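You operate a simulated robot arm through the tools that you are given. There is no shell and no other tool.

You are at the controls of a simulated robot arm. One attempt, no reset.

## Task
Join the white channel to the steel block in the welding jig.
Fine: screen shut, then table switched on; one good spot by one pull of the spot lever; then table off, gas lever shut, screen left shut. Leave the other channels. Where these are worked on the way, their far stop is far enough and under half their travel is too little: table switch.

It is judged by the outcome, as a careful person would: the job done as asked, and still so three seconds after it is handed in. It fails if anything else is knocked over, pushed out of place, dropped, spilled or broken.

## Robot
A 7-joint arm with a two-finger parallel gripper, fixed in place. Base frame: the origin is at the foot of the arm, x ahead of it, y to its left, z up. Lengths are in m, angles in rad, forces in N, time in s.
Its first joint turns from -2.304 to 2.304 rad. Payload 3.91 kg.
Tool frame: the origin (TCP) lies between the finger pads and is the grasp point; the fingertips stand 0.03 m ahead of it; z points along the fingers, y is the line along which they close. Largest opening 0.11 m; finger width 0.02, thickness 0.01; the body of the gripper, 0.048 by 0.112 m, starts 0.055 m behind the TCP.
Orientation is told as [roll, pitch, yaw] about the base's x, y, z axes, in that order, counted from this pose: with the fingers straight down and closing along the base's y, the tool's x points along the base's -x, its y along +y and its z along -z.

## Interface
- The arm moves only by the tool apply_moves. Its argument "motion" is text: rows parted by semicolons, each of 7 numbers parted by spaces: the opening in per cent of the stroke, from 0 (shut) to 100 (fully open), then the shift along the tool's x, y, z in m, then the turn, a rotation vector about the tool's x, y, z in rad. In form: claw tx ty tz wx wy wz; .... A call has 1 to 20 rows; each row shifts and turns the commanded pose from where the row before left it, along the tool's axes as they then stand. Rows are played at 5 a second. More than 0.05 m and 0.15 rad between two rows, or a gripper value outside its range, and nothing of the call is played. A pose out of reach is approached as far as the arm can. The call stops where the force on the tool passes 60 N (or 10 N more than at its start, if that is more) or the arm is blocked; 0.2 s more then pass. Each finger travels about 0.108 m/s and halts on what it meets, pressing with about 23 N; the grip force reading is that of the motor and also rises with nothing between the fingers. The clock runs only during rows and for 0.2 s after the last one: add rows that do not move to give the fingers time. It gives the time, the measured TCP pose, the force on the tool (base axes), the opening and the grip force at its end, in the units of the frame above (readings bear some noise), with the torque about the TCP (base axes, N m) and any sound that the robot's microphone picked up, and new pictures: "views" is both (left out), scene, wrist or none.
- Cameras (640 x 400 px; columns grow to the right, rows downward): "scene" is fixed at [0.2292, 0.5087, 1.4842]; the picture's right is [-0.29, -0.96, 0.00], its down [0.16, -0.05, -0.99] and it looks along [0.94, -0.29, 0.17] (base axes); focal length 214 px, centre (320, 200). "wrist" rides on the gripper at [0.072, 0.017, -0.103] in the tool frame; the picture's right is [-0.23, 0.97, 0.00], its down [-0.76, -0.18, -0.62] and it looks along [-0.61, -0.14, 0.78] (tool axes); focal length 222 px, centre (320, 200). There is no depth. A picture from a camera that has moved, and an enlarged one, comes with that camera's place and axes in the base frame and with its lens. The place of the scene camera against the robot may be out by one fixed shift of up to 0.018 m in any direction.
- close_up(camera, box): a new picture of the part [left, top, right, bottom] of that camera's present view, enlarged. It takes no simulated time.
- close_job(): hands the job in; it is judged then, once.

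Places have to be worked out from the pictures, the camera data and where the tool is seen. Open the gripper and draw the arm clear of the work before you hand the job in, unless the task says otherwise.

The tools are called after "Call:" as a command line: name --argument value ..., lists and objects as JSON in quotes. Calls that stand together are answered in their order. apply_moves: Moves the arm, as the interface text tells. Its arguments: {"type":"object","properties":{"motion":{"type":"string"},"views":{"type":"string","enum":["both","scene","wrist","none"]}},"required":["motion"]} The other tools are called the same way: close_up (camera, box) takes an enlarged picture of a part of a camera's view; close_job () hands the job in.

At the start:

```text
clock: 0.0
position: [0.0716, 0.5445, 1.3588]
orientation: [0.001, -0.002, 0.001]
ft_force: [-0.3, 0.8, 0.4]
torque: [0.01, 0.02, 0.0]
width: 0.1101
grasp_force: 0.0
```

scene: 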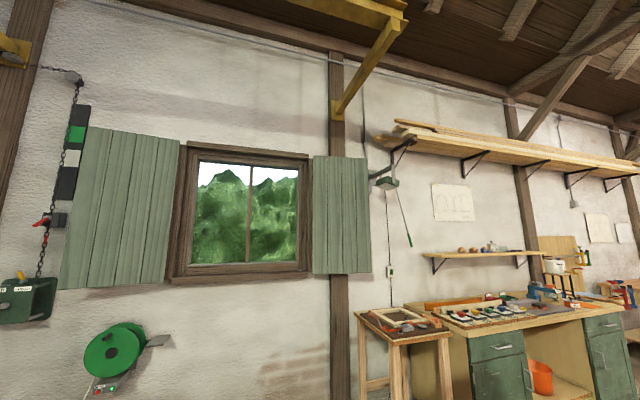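
wrist: 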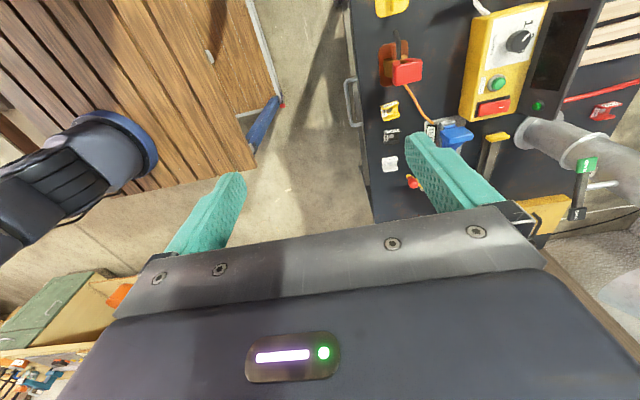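

The scene camera shows a wall with a window, and the wrist camera shows a control panel with levers. I'll start with enlarged pictures to understand the layout.

Call:
close_up --camera "wrist" --box '[340, 0, 640, 220]'

Call:
close_up --camera "scene" --box '[340, 200, 640, 400]'

Call:
close_up --camera "scene" --box '[0, 60, 200, 400]'

Call:
close_up --camera "wrist" --box '[0, 0, 340, 220]'

```text
1.82 times, centred on (490, 110) of wrist
camera zoom: at [-0.0022, 0.5616, 1.4629], right [0.23, 0.97, 0.0], down [0.76, -0.18, 0.62], along [0.61, -0.14, -0.78], focal length 404 px, centre (11, 364)
```

zoom: 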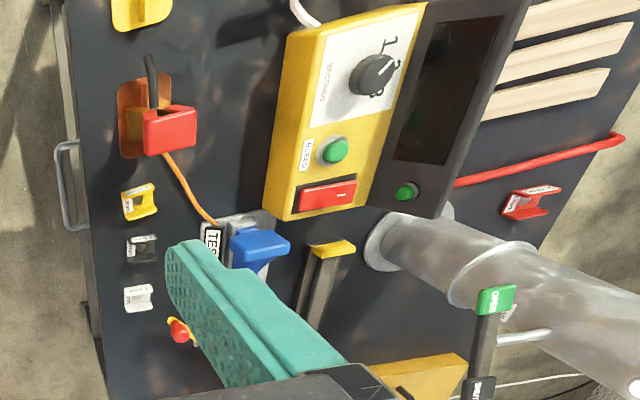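

```text
2.00 times, centred on (490, 300) of scene
camera zoom: at [0.2292, 0.5087, 1.4842], right [-0.29, -0.96, 0.0], down [0.16, -0.05, -0.99], along [0.94, -0.29, 0.17], focal length 429 px, centre (-20, 0)
```

zoom: 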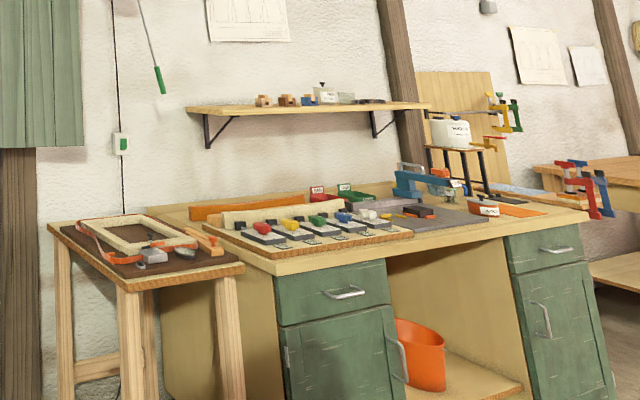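

```text
1.18 times, centred on (100, 230) of scene
camera zoom: at [0.2292, 0.5087, 1.4842], right [-0.29, -0.96, 0.0], down [0.16, -0.05, -0.99], along [0.94, -0.29, 0.17], focal length 252 px, centre (579, 165)
```

zoom: 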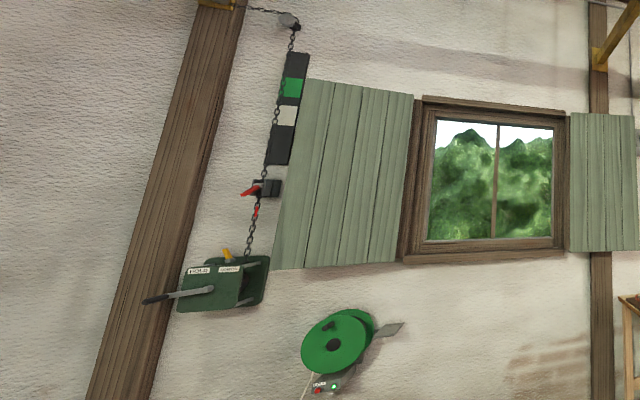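

```text
1.82 times, centred on (170, 110) of wrist
camera zoom: at [-0.0022, 0.5616, 1.4629], right [0.23, 0.97, 0.0], down [0.76, -0.18, 0.62], along [0.61, -0.14, -0.78], focal length 404 px, centre (593, 364)
```

zoom: 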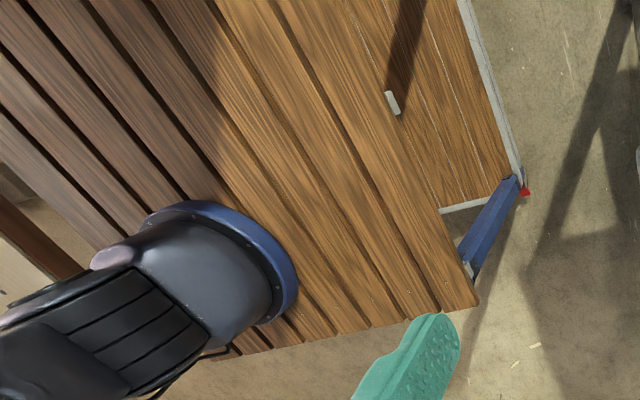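

The wrist view shows a dark panel/table on the left (+y) side with small U-shaped channels, a yellow control box, and levers. I'll yaw the tool to aim the wrist camera at it, without translating.

Call:
apply_moves --motion "100 0 0 0 0 0 -0.14; 100 0 0 0 0 0 -0.14; 100 0 0 0 0 0 -0.14; 100 0 0 0 0 0 -0.14; 100 0 0 0 0 0 -0.14; 100 0 0 0 0 0 -0.14" --views "both"

```text
clock: 1.4
position: [0.0719, 0.5437, 1.3575]
orientation: [0.0, -0.001, 0.843]
ft_force: [-0.7, 0.1, 0.4]
torque: [0.0, -0.04, -0.03]
width: 0.1101
grasp_force: 0.0
camera wrist: at [0.0096, 0.5017, 1.4627], right [-0.58, 0.82, 0.0], down [0.64, 0.45, 0.62], along [0.51, 0.36, -0.78], focal length 222 px, centre (320, 200)
```

scene: 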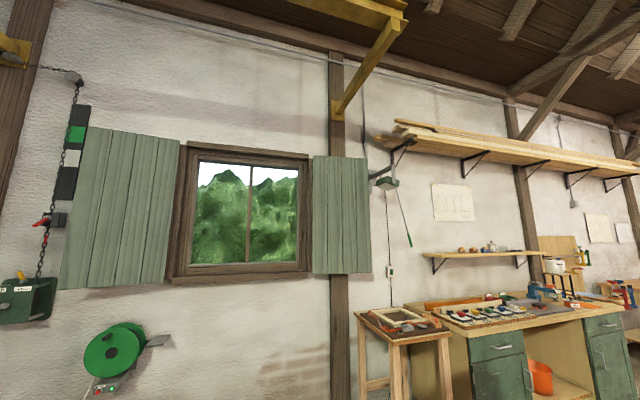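
wrist: 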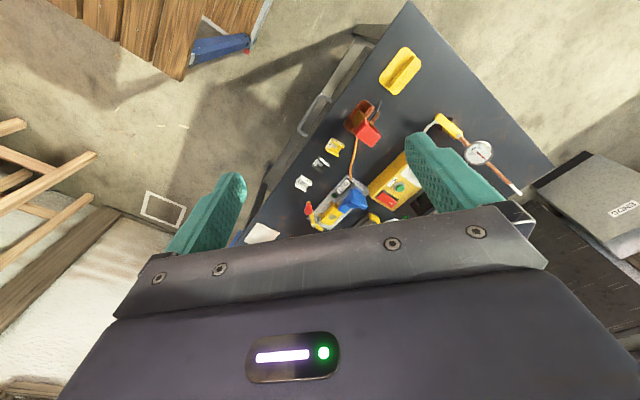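

The camera now sees more of the dark table; the gripper hides part. I'll keep turning the yaw further to see the whole table and its far side.

Call:
apply_moves --motion "100 0 0 0 0 0 -0.14; 100 0 0 0 0 0 -0.14; 100 0 0 0 0 0 -0.14; 100 0 0 0 0 0 -0.14; 100 0 0 0 0 0 -0.14; 100 0 0 0 0 0 -0.14" --views "wrist"

```text
clock: 2.8
position: [0.0713, 0.5432, 1.3592]
orientation: [-0.001, 0.0, 1.683]
ft_force: [0.0, -0.3, -0.1]
torque: [0.0, 0.0, 0.0]
width: 0.1101
grasp_force: 0.0
camera wrist: at [0.062, 0.4704, 1.4631], right [-0.99, 0.12, 0.0], down [0.09, 0.78, 0.62], along [0.07, 0.62, -0.78], focal length 222 px, centre (320, 200)
```

wrist: 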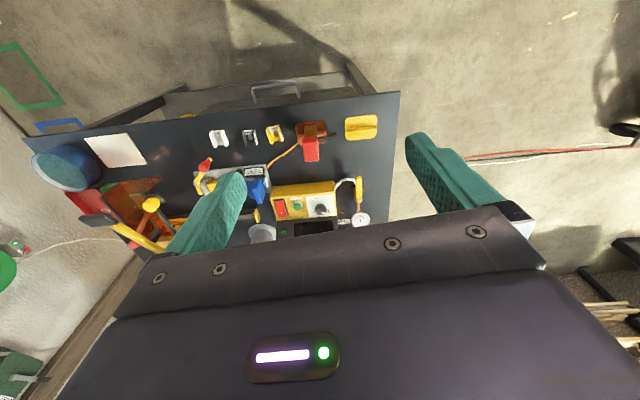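

Triangulating the red tool between views puts the dark table at roughly z≈0.95, starting at y≈0.65 — this is the welding table. I'll tilt the tool so the wrist camera looks further across it.

Call:
apply_moves --motion "100 0 0 0 0 -0.14 0; 100 0 0 0 0 -0.14 0; 100 0 0 0 0 -0.14 0" --views "wrist"

```text
clock: 3.6
position: [0.0719, 0.5435, 1.3584]
orientation: [-0.001, -0.422, 1.679]
ft_force: [0.2, 0.0, -0.5]
torque: [-0.04, 0.02, 0.0]
width: 0.1099
grasp_force: 0.0
camera wrist: at [0.0659, 0.4354, 1.4238], right [-0.99, 0.1, 0.09], down [0.13, 0.46, 0.88], along [0.05, 0.88, -0.47], focal length 222 px, centre (320, 200)
```

wrist: 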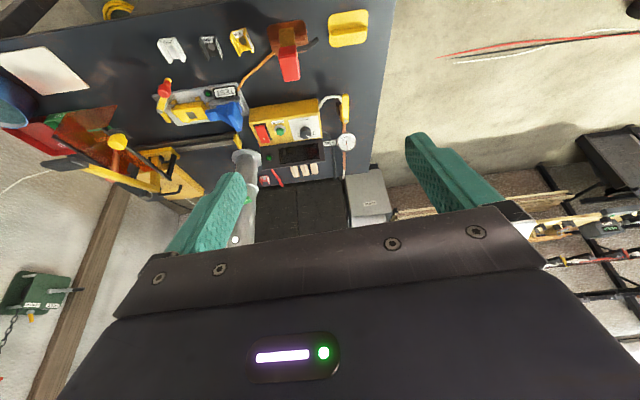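

Now the table is visible. I'll enlarge its parts to identify every item.

Call:
close_up --camera "wrist" --box '[140, 0, 380, 150]'

Call:
close_up --camera "wrist" --box '[0, 30, 240, 210]'

Call:
close_up --camera "wrist" --box '[220, 80, 400, 240]'

Call:
close_up --camera "wrist" --box '[130, 60, 270, 150]'

```text
2.67 times, centred on (260, 75) of wrist
camera zoom: at [0.0659, 0.4354, 1.4238], right [-0.99, 0.1, 0.09], down [0.13, 0.46, 0.88], along [0.05, 0.88, -0.47], focal length 592 px, centre (480, 533)
```

zoom: 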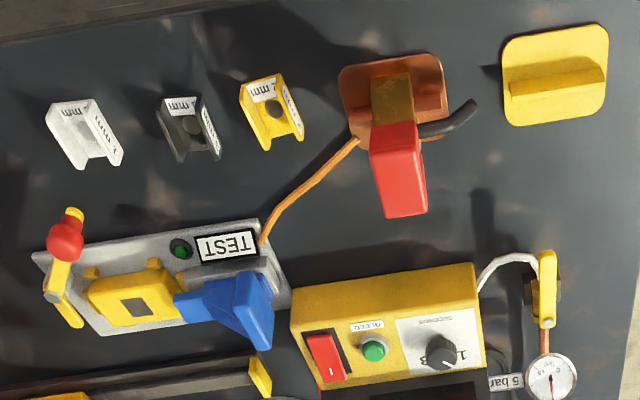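

```text
2.22 times, centred on (120, 120) of wrist
camera zoom: at [0.0659, 0.4354, 1.4238], right [-0.99, 0.1, 0.09], down [0.13, 0.46, 0.88], along [0.05, 0.88, -0.47], focal length 494 px, centre (764, 378)
```

zoom: 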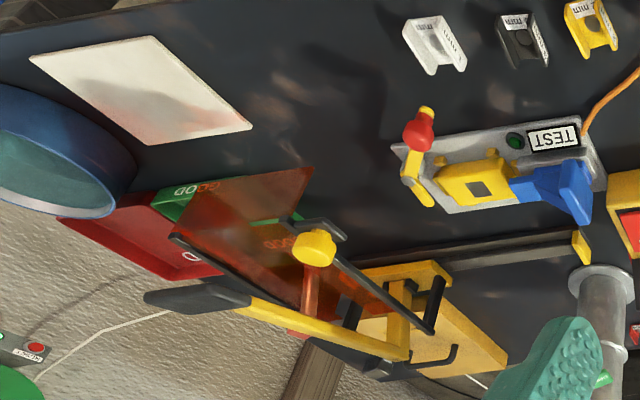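

```text
2.50 times, centred on (310, 160) of wrist
camera zoom: at [0.0659, 0.4354, 1.4238], right [-0.99, 0.1, 0.09], down [0.13, 0.46, 0.88], along [0.05, 0.88, -0.47], focal length 555 px, centre (345, 300)
```

zoom: 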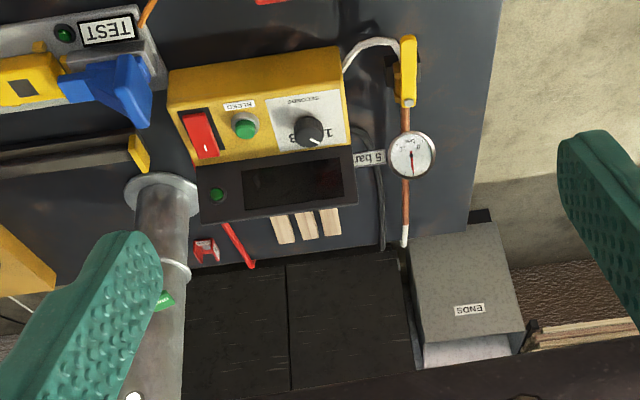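

```text
4.44 times, centred on (200, 105) of wrist
camera zoom: at [0.0659, 0.4354, 1.4238], right [-0.99, 0.1, 0.09], down [0.13, 0.46, 0.88], along [0.05, 0.88, -0.47], focal length 987 px, centre (853, 622)
```

zoom: 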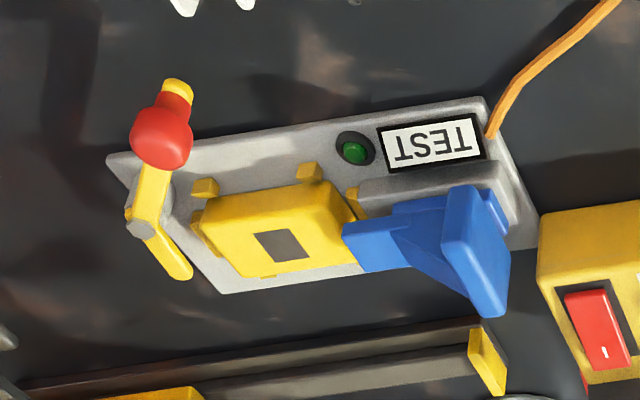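

The table has a "TEST" fixture with a red-ball lever and blue clamp, a yellow timer box, a gas lever by a gauge, an orange screen on a rail, and good/bad bins. I'll shift the camera toward +x for a second viewpoint and better detail.

Call:
apply_moves --motion "100 0 -0.05 0 0 0 0; 100 0 -0.05 0 0 0 0; 100 0 -0.05 0 0 0 0; 100 0 -0.05 0 0 0 0; 100 0 -0.05 0 0 0 0" --views "wrist"

```text
clock: 4.8
position: [0.3177, 0.5695, 1.3582]
orientation: [-0.002, -0.421, 1.68]
ft_force: [-0.6, -0.3, 0.8]
torque: [-0.03, -0.07, -0.04]
width: 0.1101
grasp_force: 0.0
camera wrist: at [0.3122, 0.4599, 1.425], right [-0.99, 0.1, 0.09], down [0.13, 0.46, 0.88], along [0.05, 0.88, -0.47], focal length 222 px, centre (320, 200)
```

wrist: 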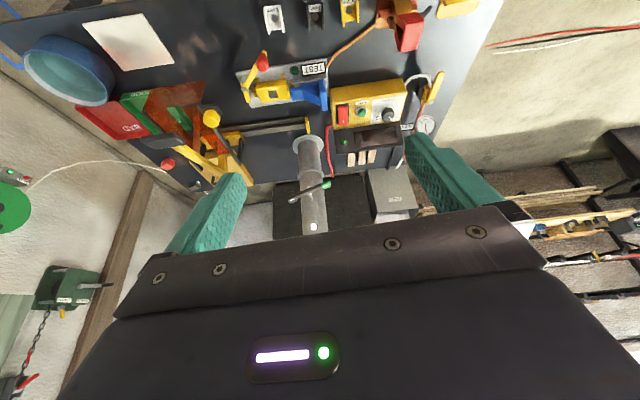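

Call:
close_up --camera "wrist" --box '[60, 60, 260, 210]'

Call:
close_up --camera "wrist" --box '[220, 0, 460, 150]'

Call:
close_up --camera "wrist" --box '[230, 90, 430, 240]'

Call:
close_up --camera "wrist" --box '[130, 90, 230, 190]'

```text
2.67 times, centred on (160, 135) of wrist
camera zoom: at [0.3122, 0.4599, 1.425], right [-0.99, 0.1, 0.09], down [0.13, 0.46, 0.88], along [0.05, 0.88, -0.47], focal length 592 px, centre (747, 373)
```

zoom: 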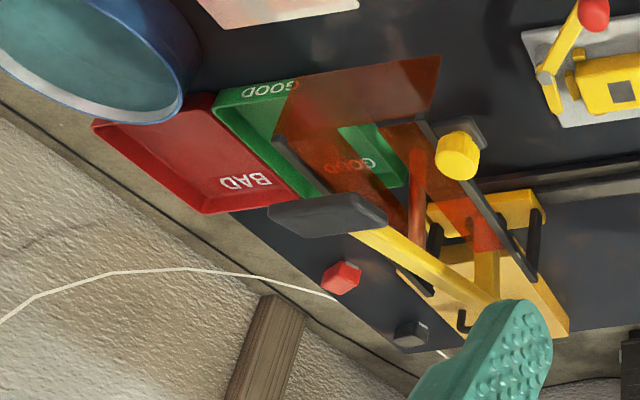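

```text
2.67 times, centred on (340, 75) of wrist
camera zoom: at [0.3122, 0.4599, 1.425], right [-0.99, 0.1, 0.09], down [0.13, 0.46, 0.88], along [0.05, 0.88, -0.47], focal length 592 px, centre (267, 533)
```

zoom: 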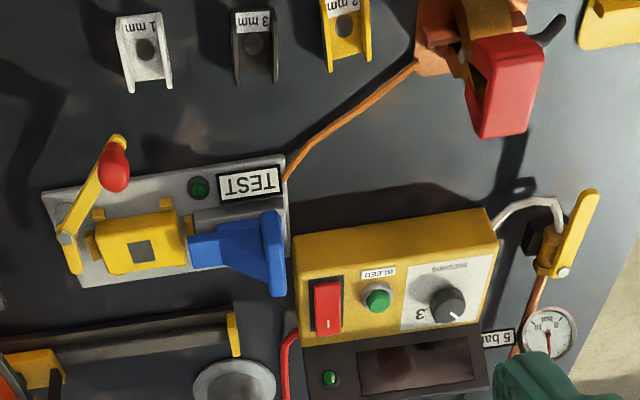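

```text
2.67 times, centred on (330, 165) of wrist
camera zoom: at [0.3122, 0.4599, 1.425], right [-0.99, 0.1, 0.09], down [0.13, 0.46, 0.88], along [0.05, 0.88, -0.47], focal length 592 px, centre (293, 293)
```

zoom: 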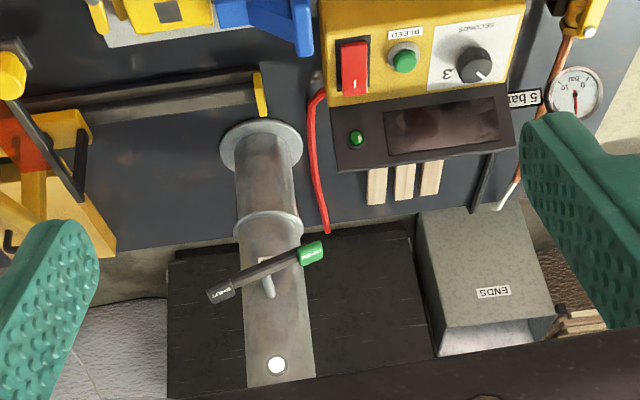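

```text
4.00 times, centred on (180, 140) of wrist
camera zoom: at [0.3122, 0.4599, 1.425], right [-0.99, 0.1, 0.09], down [0.13, 0.46, 0.88], along [0.05, 0.88, -0.47], focal length 888 px, centre (880, 440)
```

zoom: 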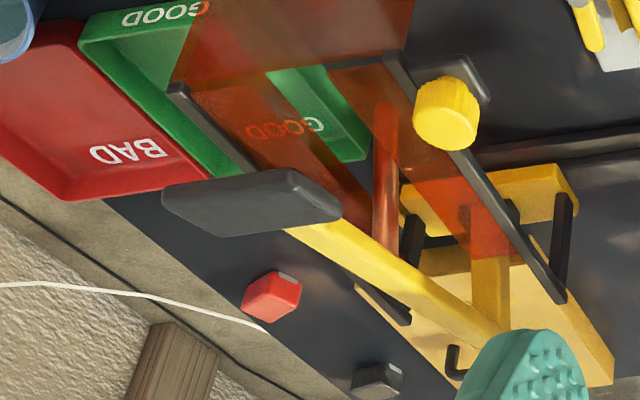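

Close-ups appear to be real re-renders, so I'll zoom tightly on each device: channel labels, test fixture, timer box, gas valve, jig with screen.

Call:
close_up --camera "wrist" --box '[235, 45, 335, 115]'

Call:
close_up --camera "wrist" --box '[325, 70, 445, 150]'

Call:
close_up --camera "wrist" --box '[250, 0, 370, 40]'

Call:
close_up --camera "wrist" --box '[370, 0, 450, 60]'

Call:
close_up --camera "wrist" --box '[165, 95, 265, 195]'

Call:
close_up --camera "wrist" --box '[0, 150, 120, 330]'

```text
5.71 times, centred on (285, 80) of wrist
camera zoom: at [0.3122, 0.4599, 1.425], right [-0.99, 0.1, 0.09], down [0.13, 0.46, 0.88], along [0.05, 0.88, -0.47], focal length 1269 px, centre (520, 886)
```

zoom: 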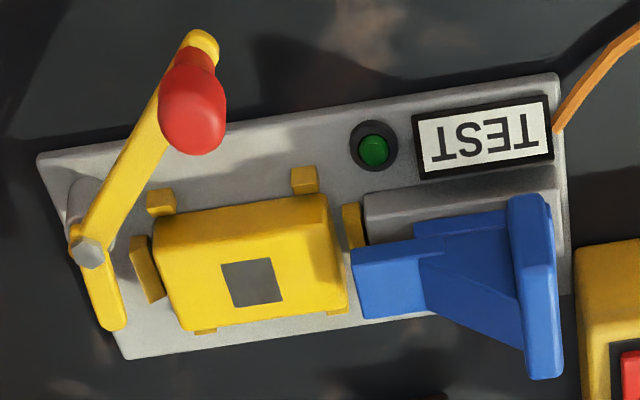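

```text
5.00 times, centred on (385, 110) of wrist
camera zoom: at [0.3122, 0.4599, 1.425], right [-0.99, 0.1, 0.09], down [0.13, 0.46, 0.88], along [0.05, 0.88, -0.47], focal length 1111 px, centre (-5, 650)
```

zoom: 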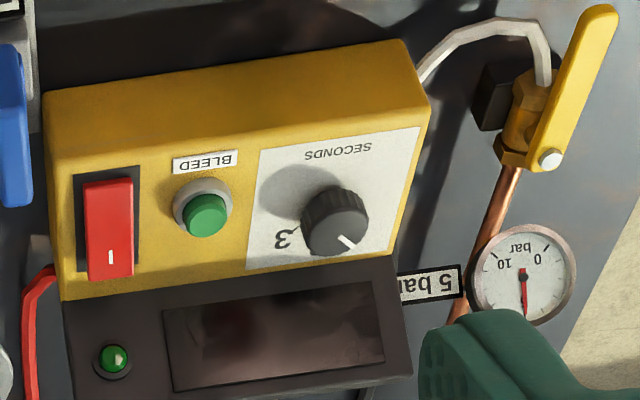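

```text
5.33 times, centred on (310, 20) of wrist
camera zoom: at [0.3122, 0.4599, 1.425], right [-0.99, 0.1, 0.09], down [0.13, 0.46, 0.88], along [0.05, 0.88, -0.47], focal length 1185 px, centre (373, 1160)
```

zoom: 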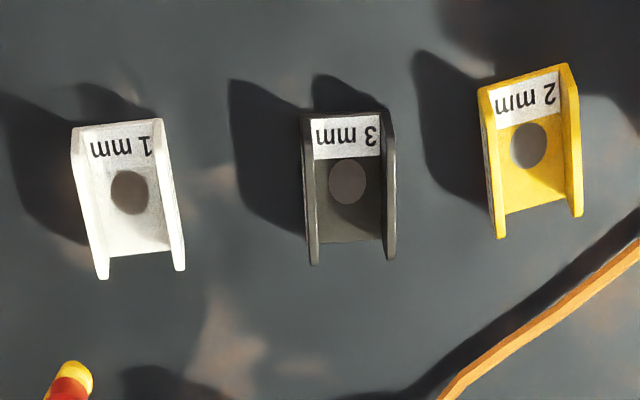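

```text
6.67 times, centred on (410, 30) of wrist
camera zoom: at [0.3122, 0.4599, 1.425], right [-0.99, 0.1, 0.09], down [0.13, 0.46, 0.88], along [0.05, 0.88, -0.47], focal length 1481 px, centre (-280, 1333)
```

zoom: 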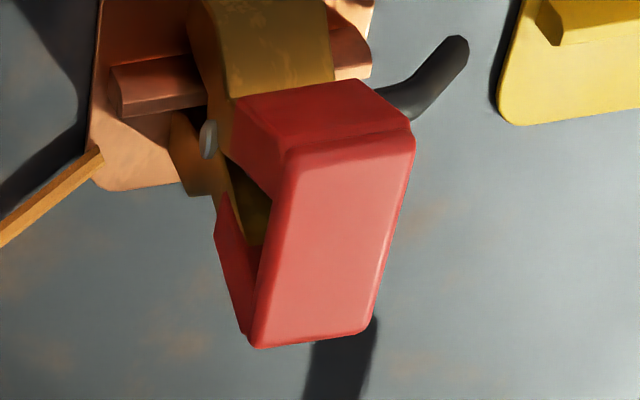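

```text
4.00 times, centred on (215, 145) of wrist
camera zoom: at [0.3122, 0.4599, 1.425], right [-0.99, 0.1, 0.09], down [0.13, 0.46, 0.88], along [0.05, 0.88, -0.47], focal length 888 px, centre (740, 420)
```

zoom: 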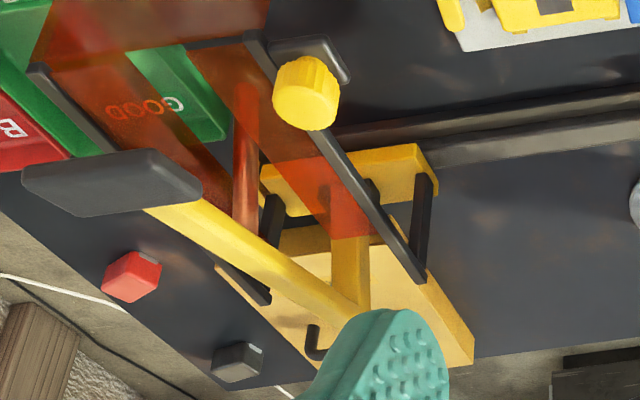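

```text
2.22 times, centred on (60, 240) of wrist
camera zoom: at [0.3122, 0.4599, 1.425], right [-0.99, 0.1, 0.09], down [0.13, 0.46, 0.88], along [0.05, 0.88, -0.47], focal length 494 px, centre (898, 111)
```

zoom: 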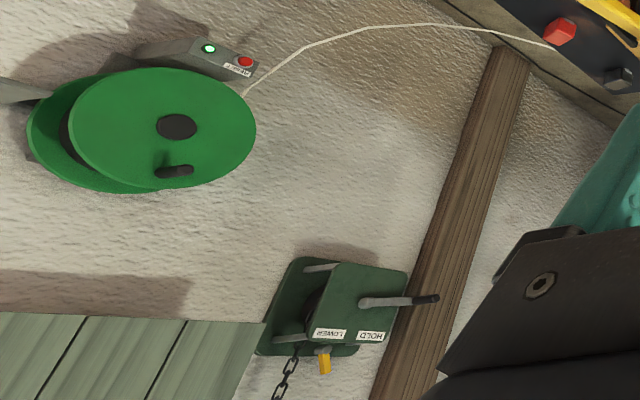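

The screen's yellow knob triangulates to about (0.556, 0.79, 1.01) and the grey-handled yellow arm to (0.63, 0.77, 1.075). I'll move the camera further +x to see the jig and screen straight on.

Call:
apply_moves --motion "100 0 -0.05 0 0 0 0; 100 0 -0.05 0 0 0 0; 100 0 -0.05 0 0 0 0; 100 0 -0.05 0 0 0 0" --views "wrist"

```text
clock: 5.8
position: [0.5153, 0.5942, 1.3602]
orientation: [-0.003, -0.421, 1.679]
ft_force: [-0.6, 0.6, 0.3]
torque: [-0.02, -0.1, -0.04]
width: 0.1099
grasp_force: 0.0
camera wrist: at [0.5104, 0.4846, 1.4245], right [-0.99, 0.1, 0.09], down [0.13, 0.46, 0.88], along [0.05, 0.88, -0.47], focal length 222 px, centre (320, 200)
```

wrist: 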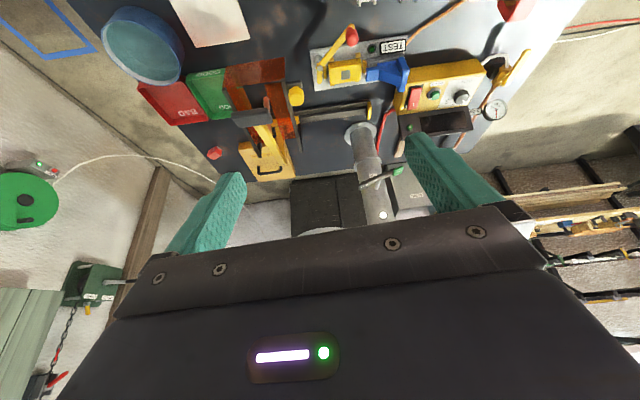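

Call:
close_up --camera "wrist" --box '[200, 50, 320, 190]'

Call:
close_up --camera "wrist" --box '[290, 20, 430, 120]'

Call:
close_up --camera "wrist" --box '[220, 80, 400, 190]'

Call:
close_up --camera "wrist" --box '[0, 0, 260, 170]'

```text
2.86 times, centred on (260, 120) of wrist
camera zoom: at [0.5104, 0.4846, 1.4245], right [-0.99, 0.1, 0.09], down [0.13, 0.46, 0.88], along [0.05, 0.88, -0.47], focal length 635 px, centre (491, 429)
```

zoom: 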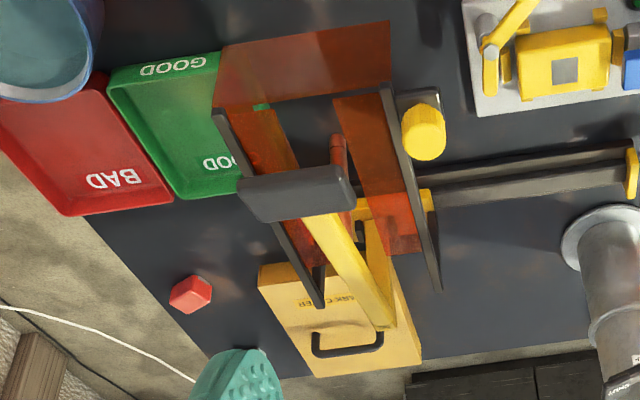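

```text
4.00 times, centred on (360, 70) of wrist
camera zoom: at [0.5104, 0.4846, 1.4245], right [-0.99, 0.1, 0.09], down [0.13, 0.46, 0.88], along [0.05, 0.88, -0.47], focal length 888 px, centre (160, 720)
```

zoom: 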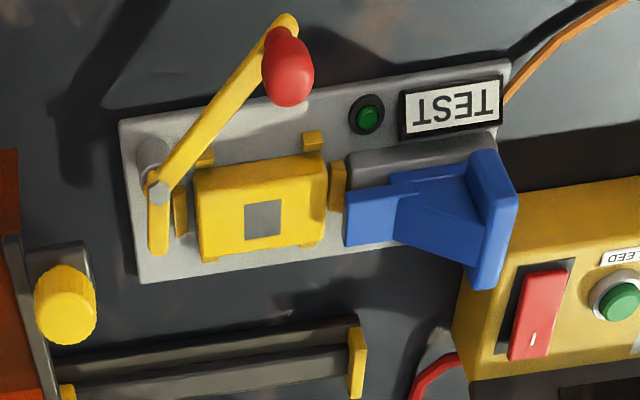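

```text
3.56 times, centred on (310, 135) of wrist
camera zoom: at [0.5104, 0.4846, 1.4245], right [-0.99, 0.1, 0.09], down [0.13, 0.46, 0.88], along [0.05, 0.88, -0.47], focal length 790 px, centre (356, 431)
```

zoom: 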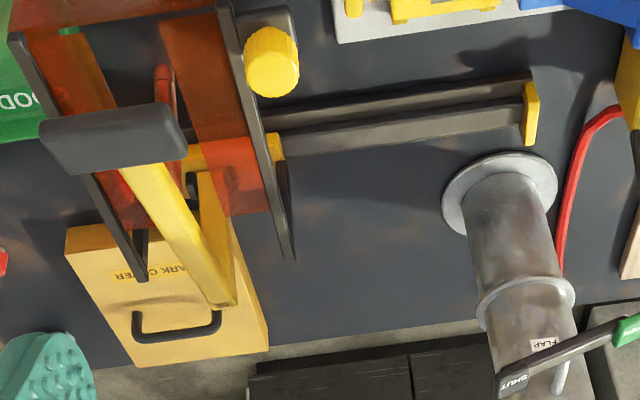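

```text
2.35 times, centred on (130, 85) of wrist
camera zoom: at [0.5104, 0.4846, 1.4245], right [-0.99, 0.1, 0.09], down [0.13, 0.46, 0.88], along [0.05, 0.88, -0.47], focal length 523 px, centre (767, 471)
```

zoom: 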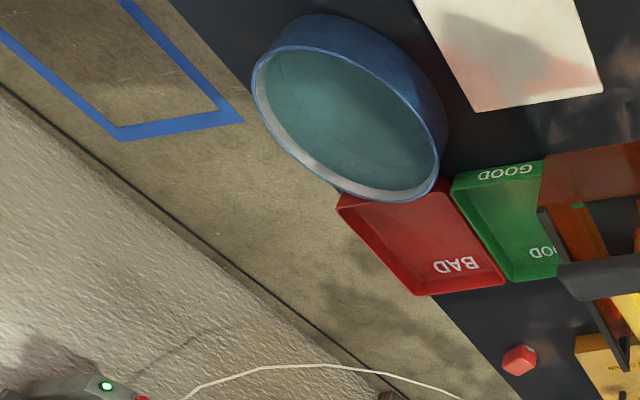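

The yellow arm with grey T-handle over the jig looks like the spot lever, and the orange screen rides on a rail; "SPARK COVER", "FLAP" and bins are others. I'll lower the camera for a more sideways view to see the jig under the screen.

Call:
apply_moves --motion "100 0.0254 0.001 0.0324 0 0 0; 100 0.0254 0.001 0.0324 0 0 0; 100 0.0254 0.001 0.0324 0 0 0; 100 0.0254 0.001 0.0324 0 0 0; 100 0.0254 0.001 0.0324 0 0 0" --views "wrist"

```text
clock: 7.0
position: [0.5186, 0.5413, 1.1598]
orientation: [0.001, -0.42, 1.681]
ft_force: [-0.8, -0.2, 0.9]
torque: [0.0, -0.01, -0.01]
width: 0.1101
grasp_force: 0.3
camera wrist: at [0.5132, 0.4334, 1.2245], right [-0.99, 0.1, 0.09], down [0.13, 0.46, 0.88], along [0.05, 0.88, -0.47], focal length 222 px, centre (320, 200)
```

wrist: 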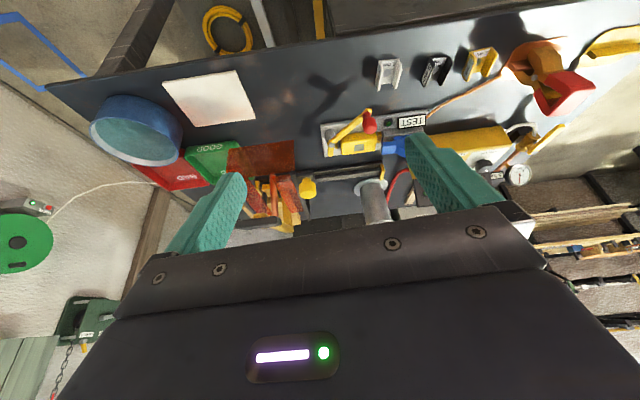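

Call:
close_up --camera "wrist" --box '[180, 120, 340, 240]'

Call:
close_up --camera "wrist" --box '[310, 90, 440, 170]'

Call:
close_up --camera "wrist" --box '[350, 30, 520, 110]'

```text
3.33 times, centred on (260, 180) of wrist
camera zoom: at [0.5132, 0.4334, 1.2245], right [-0.99, 0.1, 0.09], down [0.13, 0.46, 0.88], along [0.05, 0.88, -0.47], focal length 740 px, centre (520, 267)
```

zoom: 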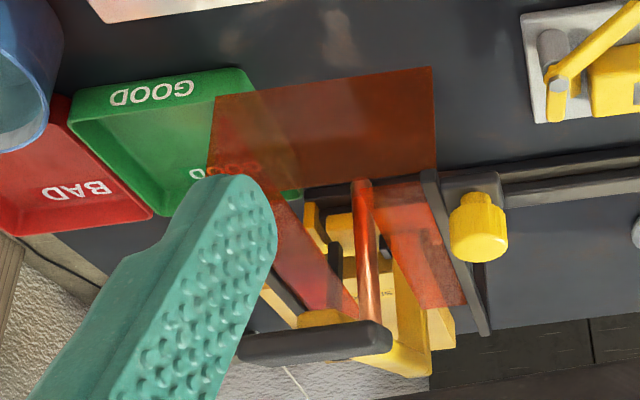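

```text
4.92 times, centred on (375, 130) of wrist
camera zoom: at [0.5132, 0.4334, 1.2245], right [-0.99, 0.1, 0.09], down [0.13, 0.46, 0.88], along [0.05, 0.88, -0.47], focal length 1094 px, centre (49, 545)
```

zoom: 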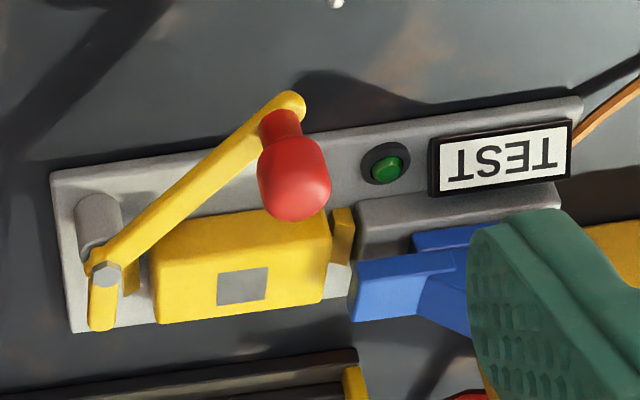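

```text
3.76 times, centred on (435, 70) of wrist
camera zoom: at [0.5132, 0.4334, 1.2245], right [-0.99, 0.1, 0.09], down [0.13, 0.46, 0.88], along [0.05, 0.88, -0.47], focal length 836 px, centre (-113, 689)
```

zoom: 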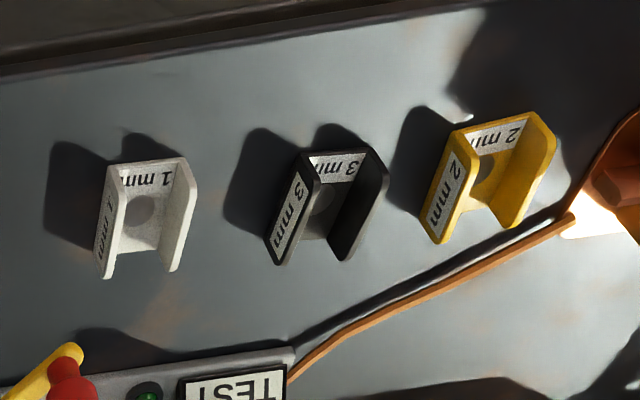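

The block with a grey square sits on the TEST plate while another set of yellow tabs is visible under the screen. I'll swing the camera round to look at the screen/jig from its -x side.

Call:
apply_moves --motion "100 0 0 0 0.055 0 0.122; 100 0 0 0 0.055 0 0.122; 100 0 0 0 0.055 0 0.122; 100 0 0 0 0.055 0 0.122; 100 0 0 0 0.055 0 0.122; 100 -0.008 0.0386 0.0036 0 0 0; 100 -0.008 0.0386 0.0036 0 0 0; 100 -0.008 0.0386 0.0036 0 0 0; 100 -0.008 0.0386 0.0036 0 0 0; 100 -0.008 0.0386 0.0036 0 0 0" --views "wrist"

```text
clock: 9.2
position: [0.3789, 0.6838, 1.1577]
orientation: [-0.003, -0.421, 1.011]
ft_force: [0.7, 0.5, 0.6]
torque: [-0.02, 0.04, 0.03]
width: 0.1099
grasp_force: 0.1
camera wrist: at [0.3058, 0.6011, 1.2235], right [-0.71, 0.69, 0.09], down [0.38, 0.28, 0.88], along [0.59, 0.66, -0.47], focal length 222 px, centre (320, 200)
```

wrist: 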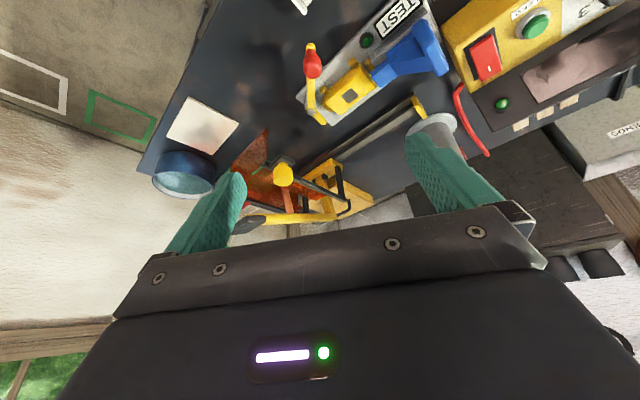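

Call:
close_up --camera "wrist" --box '[220, 120, 400, 235]'

Call:
close_up --camera "wrist" --box '[290, 0, 460, 130]'

Call:
close_up --camera "wrist" --box '[440, 0, 640, 150]'

```text
3.48 times, centred on (310, 178) of wrist
camera zoom: at [0.3058, 0.6011, 1.2235], right [-0.71, 0.69, 0.09], down [0.38, 0.28, 0.88], along [0.59, 0.66, -0.47], focal length 773 px, centre (355, 278)
```

zoom: 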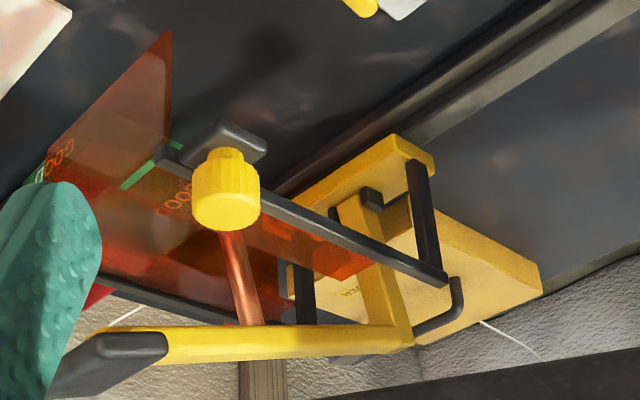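

```text
3.08 times, centred on (375, 65) of wrist
camera zoom: at [0.3058, 0.6011, 1.2235], right [-0.71, 0.69, 0.09], down [0.38, 0.28, 0.88], along [0.59, 0.66, -0.47], focal length 684 px, centre (151, 615)
```

zoom: 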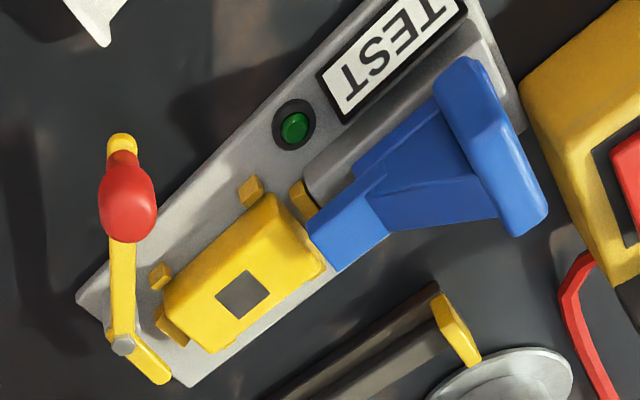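

```text
2.67 times, centred on (540, 75) of wrist
camera zoom: at [0.3058, 0.6011, 1.2235], right [-0.71, 0.69, 0.09], down [0.38, 0.28, 0.88], along [0.59, 0.66, -0.47], focal length 592 px, centre (-267, 533)
```

zoom: 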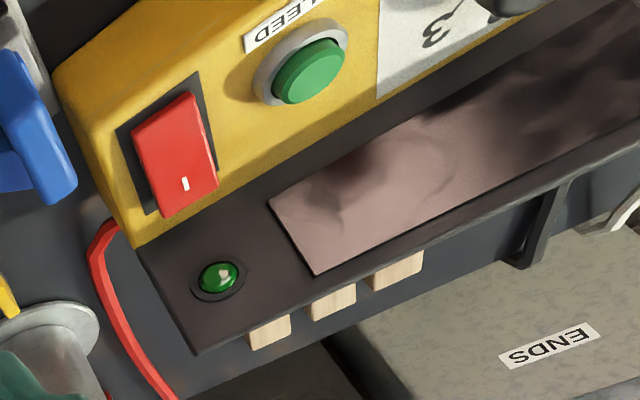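

The spot gun (arm, copper electrode, orange screen) seems to be on a carriage on the rail, whose end stop is near the TEST plate. I'll zoom in on the plate and the gun in more detail.

Call:
close_up --camera "wrist" --box '[320, 45, 420, 115]'

Call:
close_up --camera "wrist" --box '[290, 30, 350, 130]'

Call:
close_up --camera "wrist" --box '[255, 140, 385, 230]'

Call:
close_up --camera "wrist" --box '[290, 80, 460, 190]'

```text
5.71 times, centred on (370, 80) of wrist
camera zoom: at [0.3058, 0.6011, 1.2235], right [-0.71, 0.69, 0.09], down [0.38, 0.28, 0.88], along [0.59, 0.66, -0.47], focal length 1269 px, centre (34, 886)
```

zoom: 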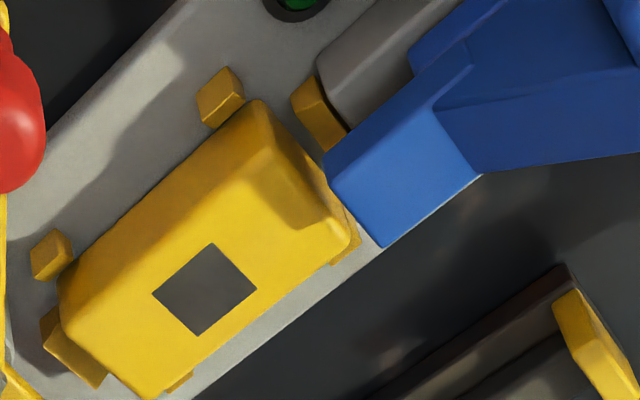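

```text
4.00 times, centred on (320, 80) of wrist
camera zoom: at [0.3058, 0.6011, 1.2235], right [-0.71, 0.69, 0.09], down [0.38, 0.28, 0.88], along [0.59, 0.66, -0.47], focal length 888 px, centre (320, 680)
```

zoom: 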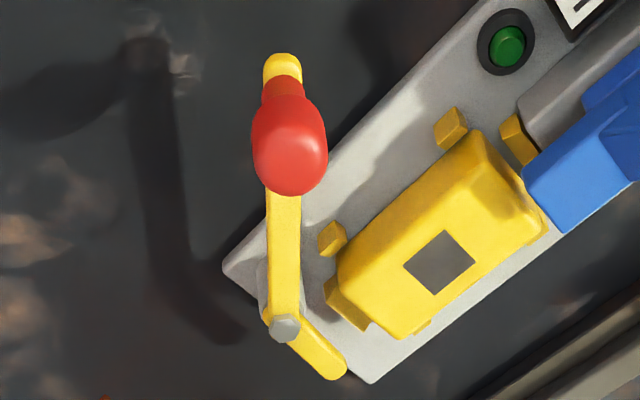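

```text
4.44 times, centred on (320, 185) of wrist
camera zoom: at [0.3058, 0.6011, 1.2235], right [-0.71, 0.69, 0.09], down [0.38, 0.28, 0.88], along [0.59, 0.66, -0.47], focal length 987 px, centre (320, 267)
```

zoom: 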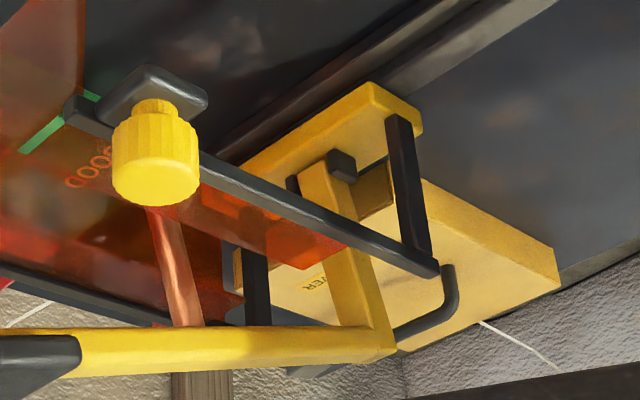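

```text
3.64 times, centred on (375, 135) of wrist
camera zoom: at [0.3058, 0.6011, 1.2235], right [-0.71, 0.69, 0.09], down [0.38, 0.28, 0.88], along [0.59, 0.66, -0.47], focal length 808 px, centre (120, 436)
```

zoom: 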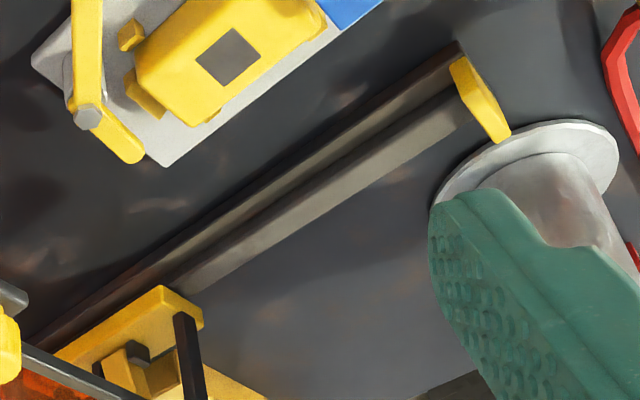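

The gun carriage slides on the rail toward the end stop beside the TEST plate, so the TEST plate looks like the welding jig with its block (bare square on top). I'll level the tool and look at the jig from straight above.

Call:
apply_moves --motion "100 0 0 0 0 0.14 0; 100 0 0 0 0 0.14 0; 100 0 0 0 0 0.14 0; 100 -0.032 0.02 0 0 0 0; 100 -0.032 0.02 0 0 0 0; 100 -0.032 0.02 0 0 0 0; 100 -0.032 0.02 0 0 0 0" --views "wrist"

```text
clock: 10.8
position: [0.3769, 0.8334, 1.1591]
orientation: [-0.002, -0.001, 1.011]
ft_force: [0.5, 0.1, 1.4]
torque: [0.01, 0.03, 0.0]
width: 0.1099
grasp_force: 0.0
camera wrist: at [0.3226, 0.7813, 1.2625], right [-0.7, 0.71, 0.0], down [0.55, 0.55, 0.62], along [0.44, 0.44, -0.78], focal length 222 px, centre (320, 200)
```

wrist: 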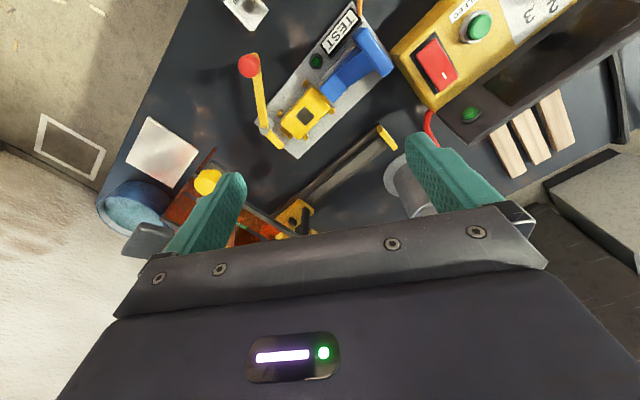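

Call:
close_up --camera "wrist" --box '[230, 0, 400, 165]'

Call:
close_up --camera "wrist" --box '[255, 75, 345, 150]'

Call:
close_up --camera "wrist" --box '[385, 0, 640, 180]'

Call:
close_up --camera "wrist" --box '[120, 120, 330, 250]'

```text
2.42 times, centred on (315, 82) of wrist
camera zoom: at [0.3226, 0.7813, 1.2625], right [-0.7, 0.71, 0.0], down [0.55, 0.55, 0.62], along [0.44, 0.44, -0.78], focal length 538 px, centre (332, 485)
```

zoom: 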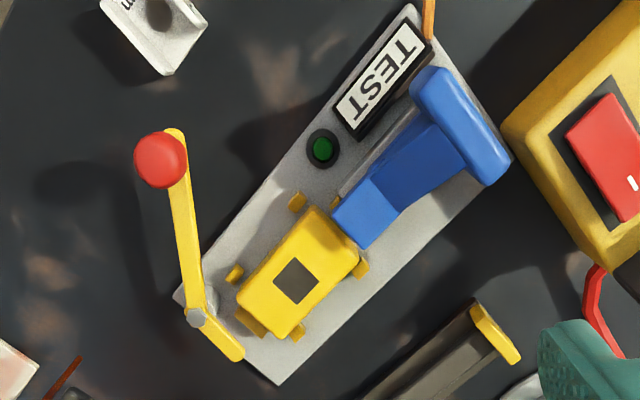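

```text
5.33 times, centred on (300, 112) of wrist
camera zoom: at [0.3226, 0.7813, 1.2625], right [-0.7, 0.71, 0.0], down [0.55, 0.55, 0.62], along [0.44, 0.44, -0.78], focal length 1185 px, centre (427, 667)
```

zoom: 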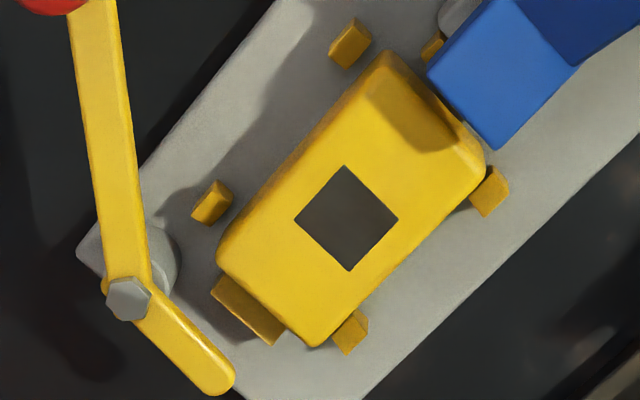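

```text
2.22 times, centred on (512, 90) of wrist
camera zoom: at [0.3226, 0.7813, 1.2625], right [-0.7, 0.71, 0.0], down [0.55, 0.55, 0.62], along [0.44, 0.44, -0.78], focal length 494 px, centre (-108, 444)
```

zoom: 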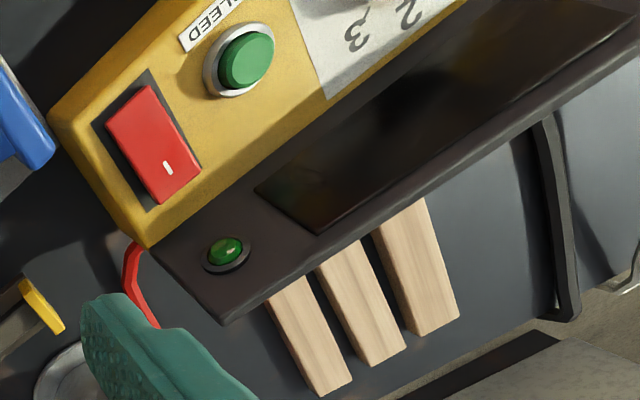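

```text
3.05 times, centred on (225, 185) of wrist
camera zoom: at [0.3226, 0.7813, 1.2625], right [-0.7, 0.71, 0.0], down [0.55, 0.55, 0.62], along [0.44, 0.44, -0.78], focal length 677 px, centre (610, 246)
```

zoom: 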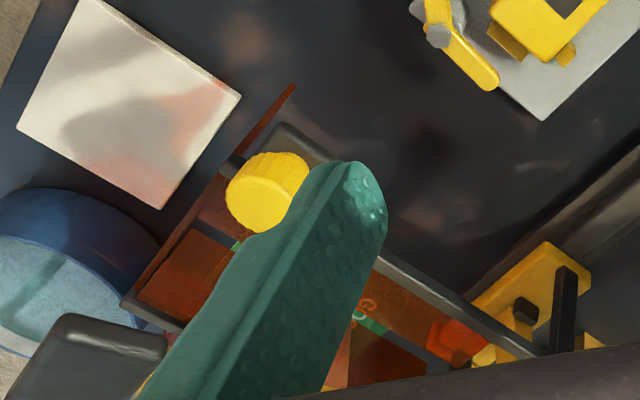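

The jig holds a yellow block with a bare square, between yellow tabs, a red-ball lever and a blue clamp. I'll move back to look at the white channel from above and inspect its pose.

Call:
apply_moves --motion "100 0.034 -0.021 0 0 0 0; 100 0.034 -0.021 0 0 0 0; 100 0.034 -0.021 0 0 0 0; 100 0.034 -0.021 0 0 0 0" --views "wrist"

```text
clock: 11.8
position: [0.3775, 0.6736, 1.1571]
orientation: [-0.001, -0.001, 1.01]
ft_force: [-0.2, 0.9, -0.8]
torque: [-0.02, -0.04, 0.03]
width: 0.1098
grasp_force: 0.0
camera wrist: at [0.3233, 0.6216, 1.2608], right [-0.7, 0.71, 0.0], down [0.55, 0.55, 0.62], along [0.44, 0.44, -0.78], focal length 222 px, centre (320, 200)
```

wrist: 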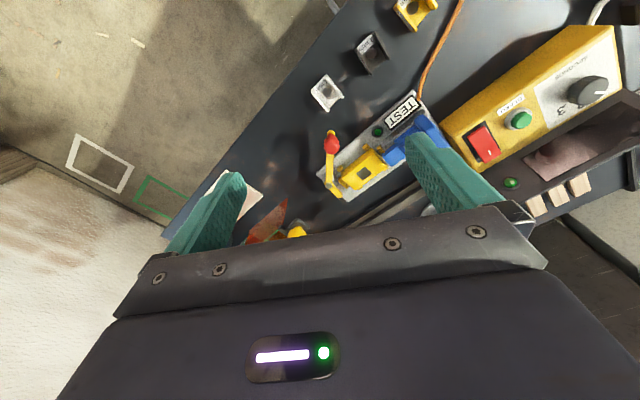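

Call:
close_up --camera "wrist" --box '[300, 60, 360, 120]'

Call:
close_up --camera "wrist" --box '[300, 0, 460, 120]'

Call:
close_up --camera "wrist" --box '[440, 10, 640, 150]'

Call:
close_up --camera "wrist" --box '[310, 80, 450, 210]'

```text
6.67 times, centred on (330, 90) of wrist
camera zoom: at [0.3233, 0.6216, 1.2608], right [-0.7, 0.71, 0.0], down [0.55, 0.55, 0.62], along [0.44, 0.44, -0.78], focal length 1481 px, centre (253, 933)
```

zoom: 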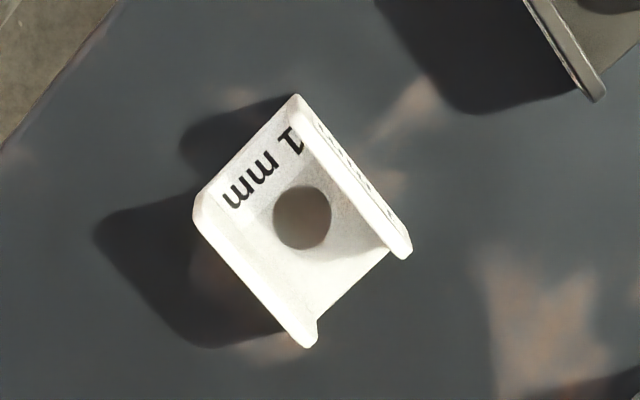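

```text
3.33 times, centred on (380, 60) of wrist
camera zoom: at [0.3233, 0.6216, 1.2608], right [-0.7, 0.71, 0.0], down [0.55, 0.55, 0.62], along [0.44, 0.44, -0.78], focal length 740 px, centre (120, 667)
```

zoom: 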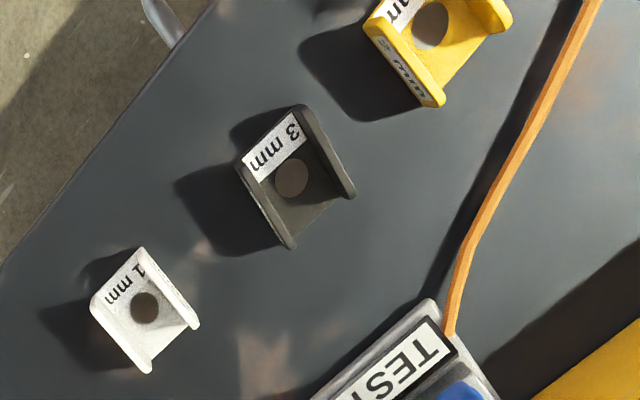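

```text
2.86 times, centred on (540, 80) of wrist
camera zoom: at [0.3233, 0.6216, 1.2608], right [-0.7, 0.71, 0.0], down [0.55, 0.55, 0.62], along [0.44, 0.44, -0.78], focal length 635 px, centre (-309, 543)
```

zoom: 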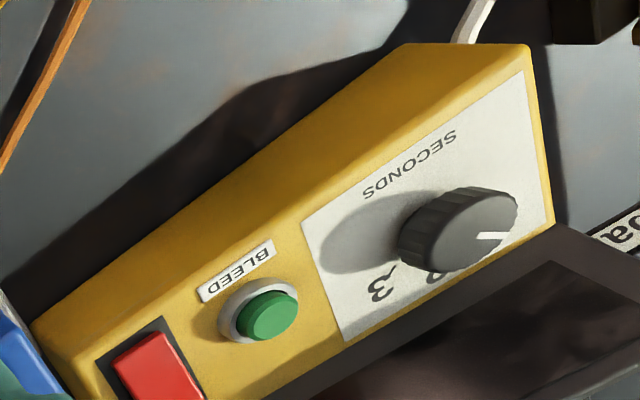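

```text
3.08 times, centred on (380, 145) of wrist
camera zoom: at [0.3233, 0.6216, 1.2608], right [-0.7, 0.71, 0.0], down [0.55, 0.55, 0.62], along [0.44, 0.44, -0.78], focal length 684 px, centre (135, 369)
```

zoom: 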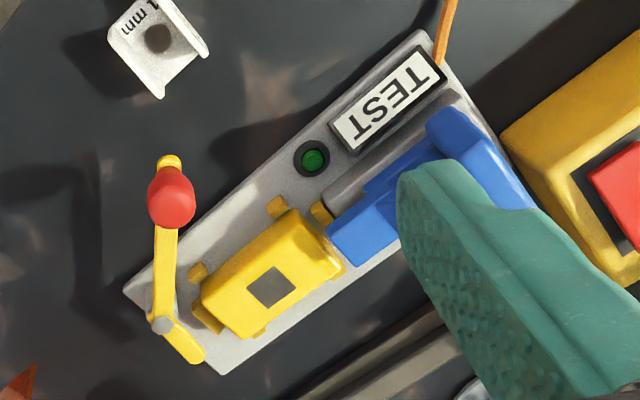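

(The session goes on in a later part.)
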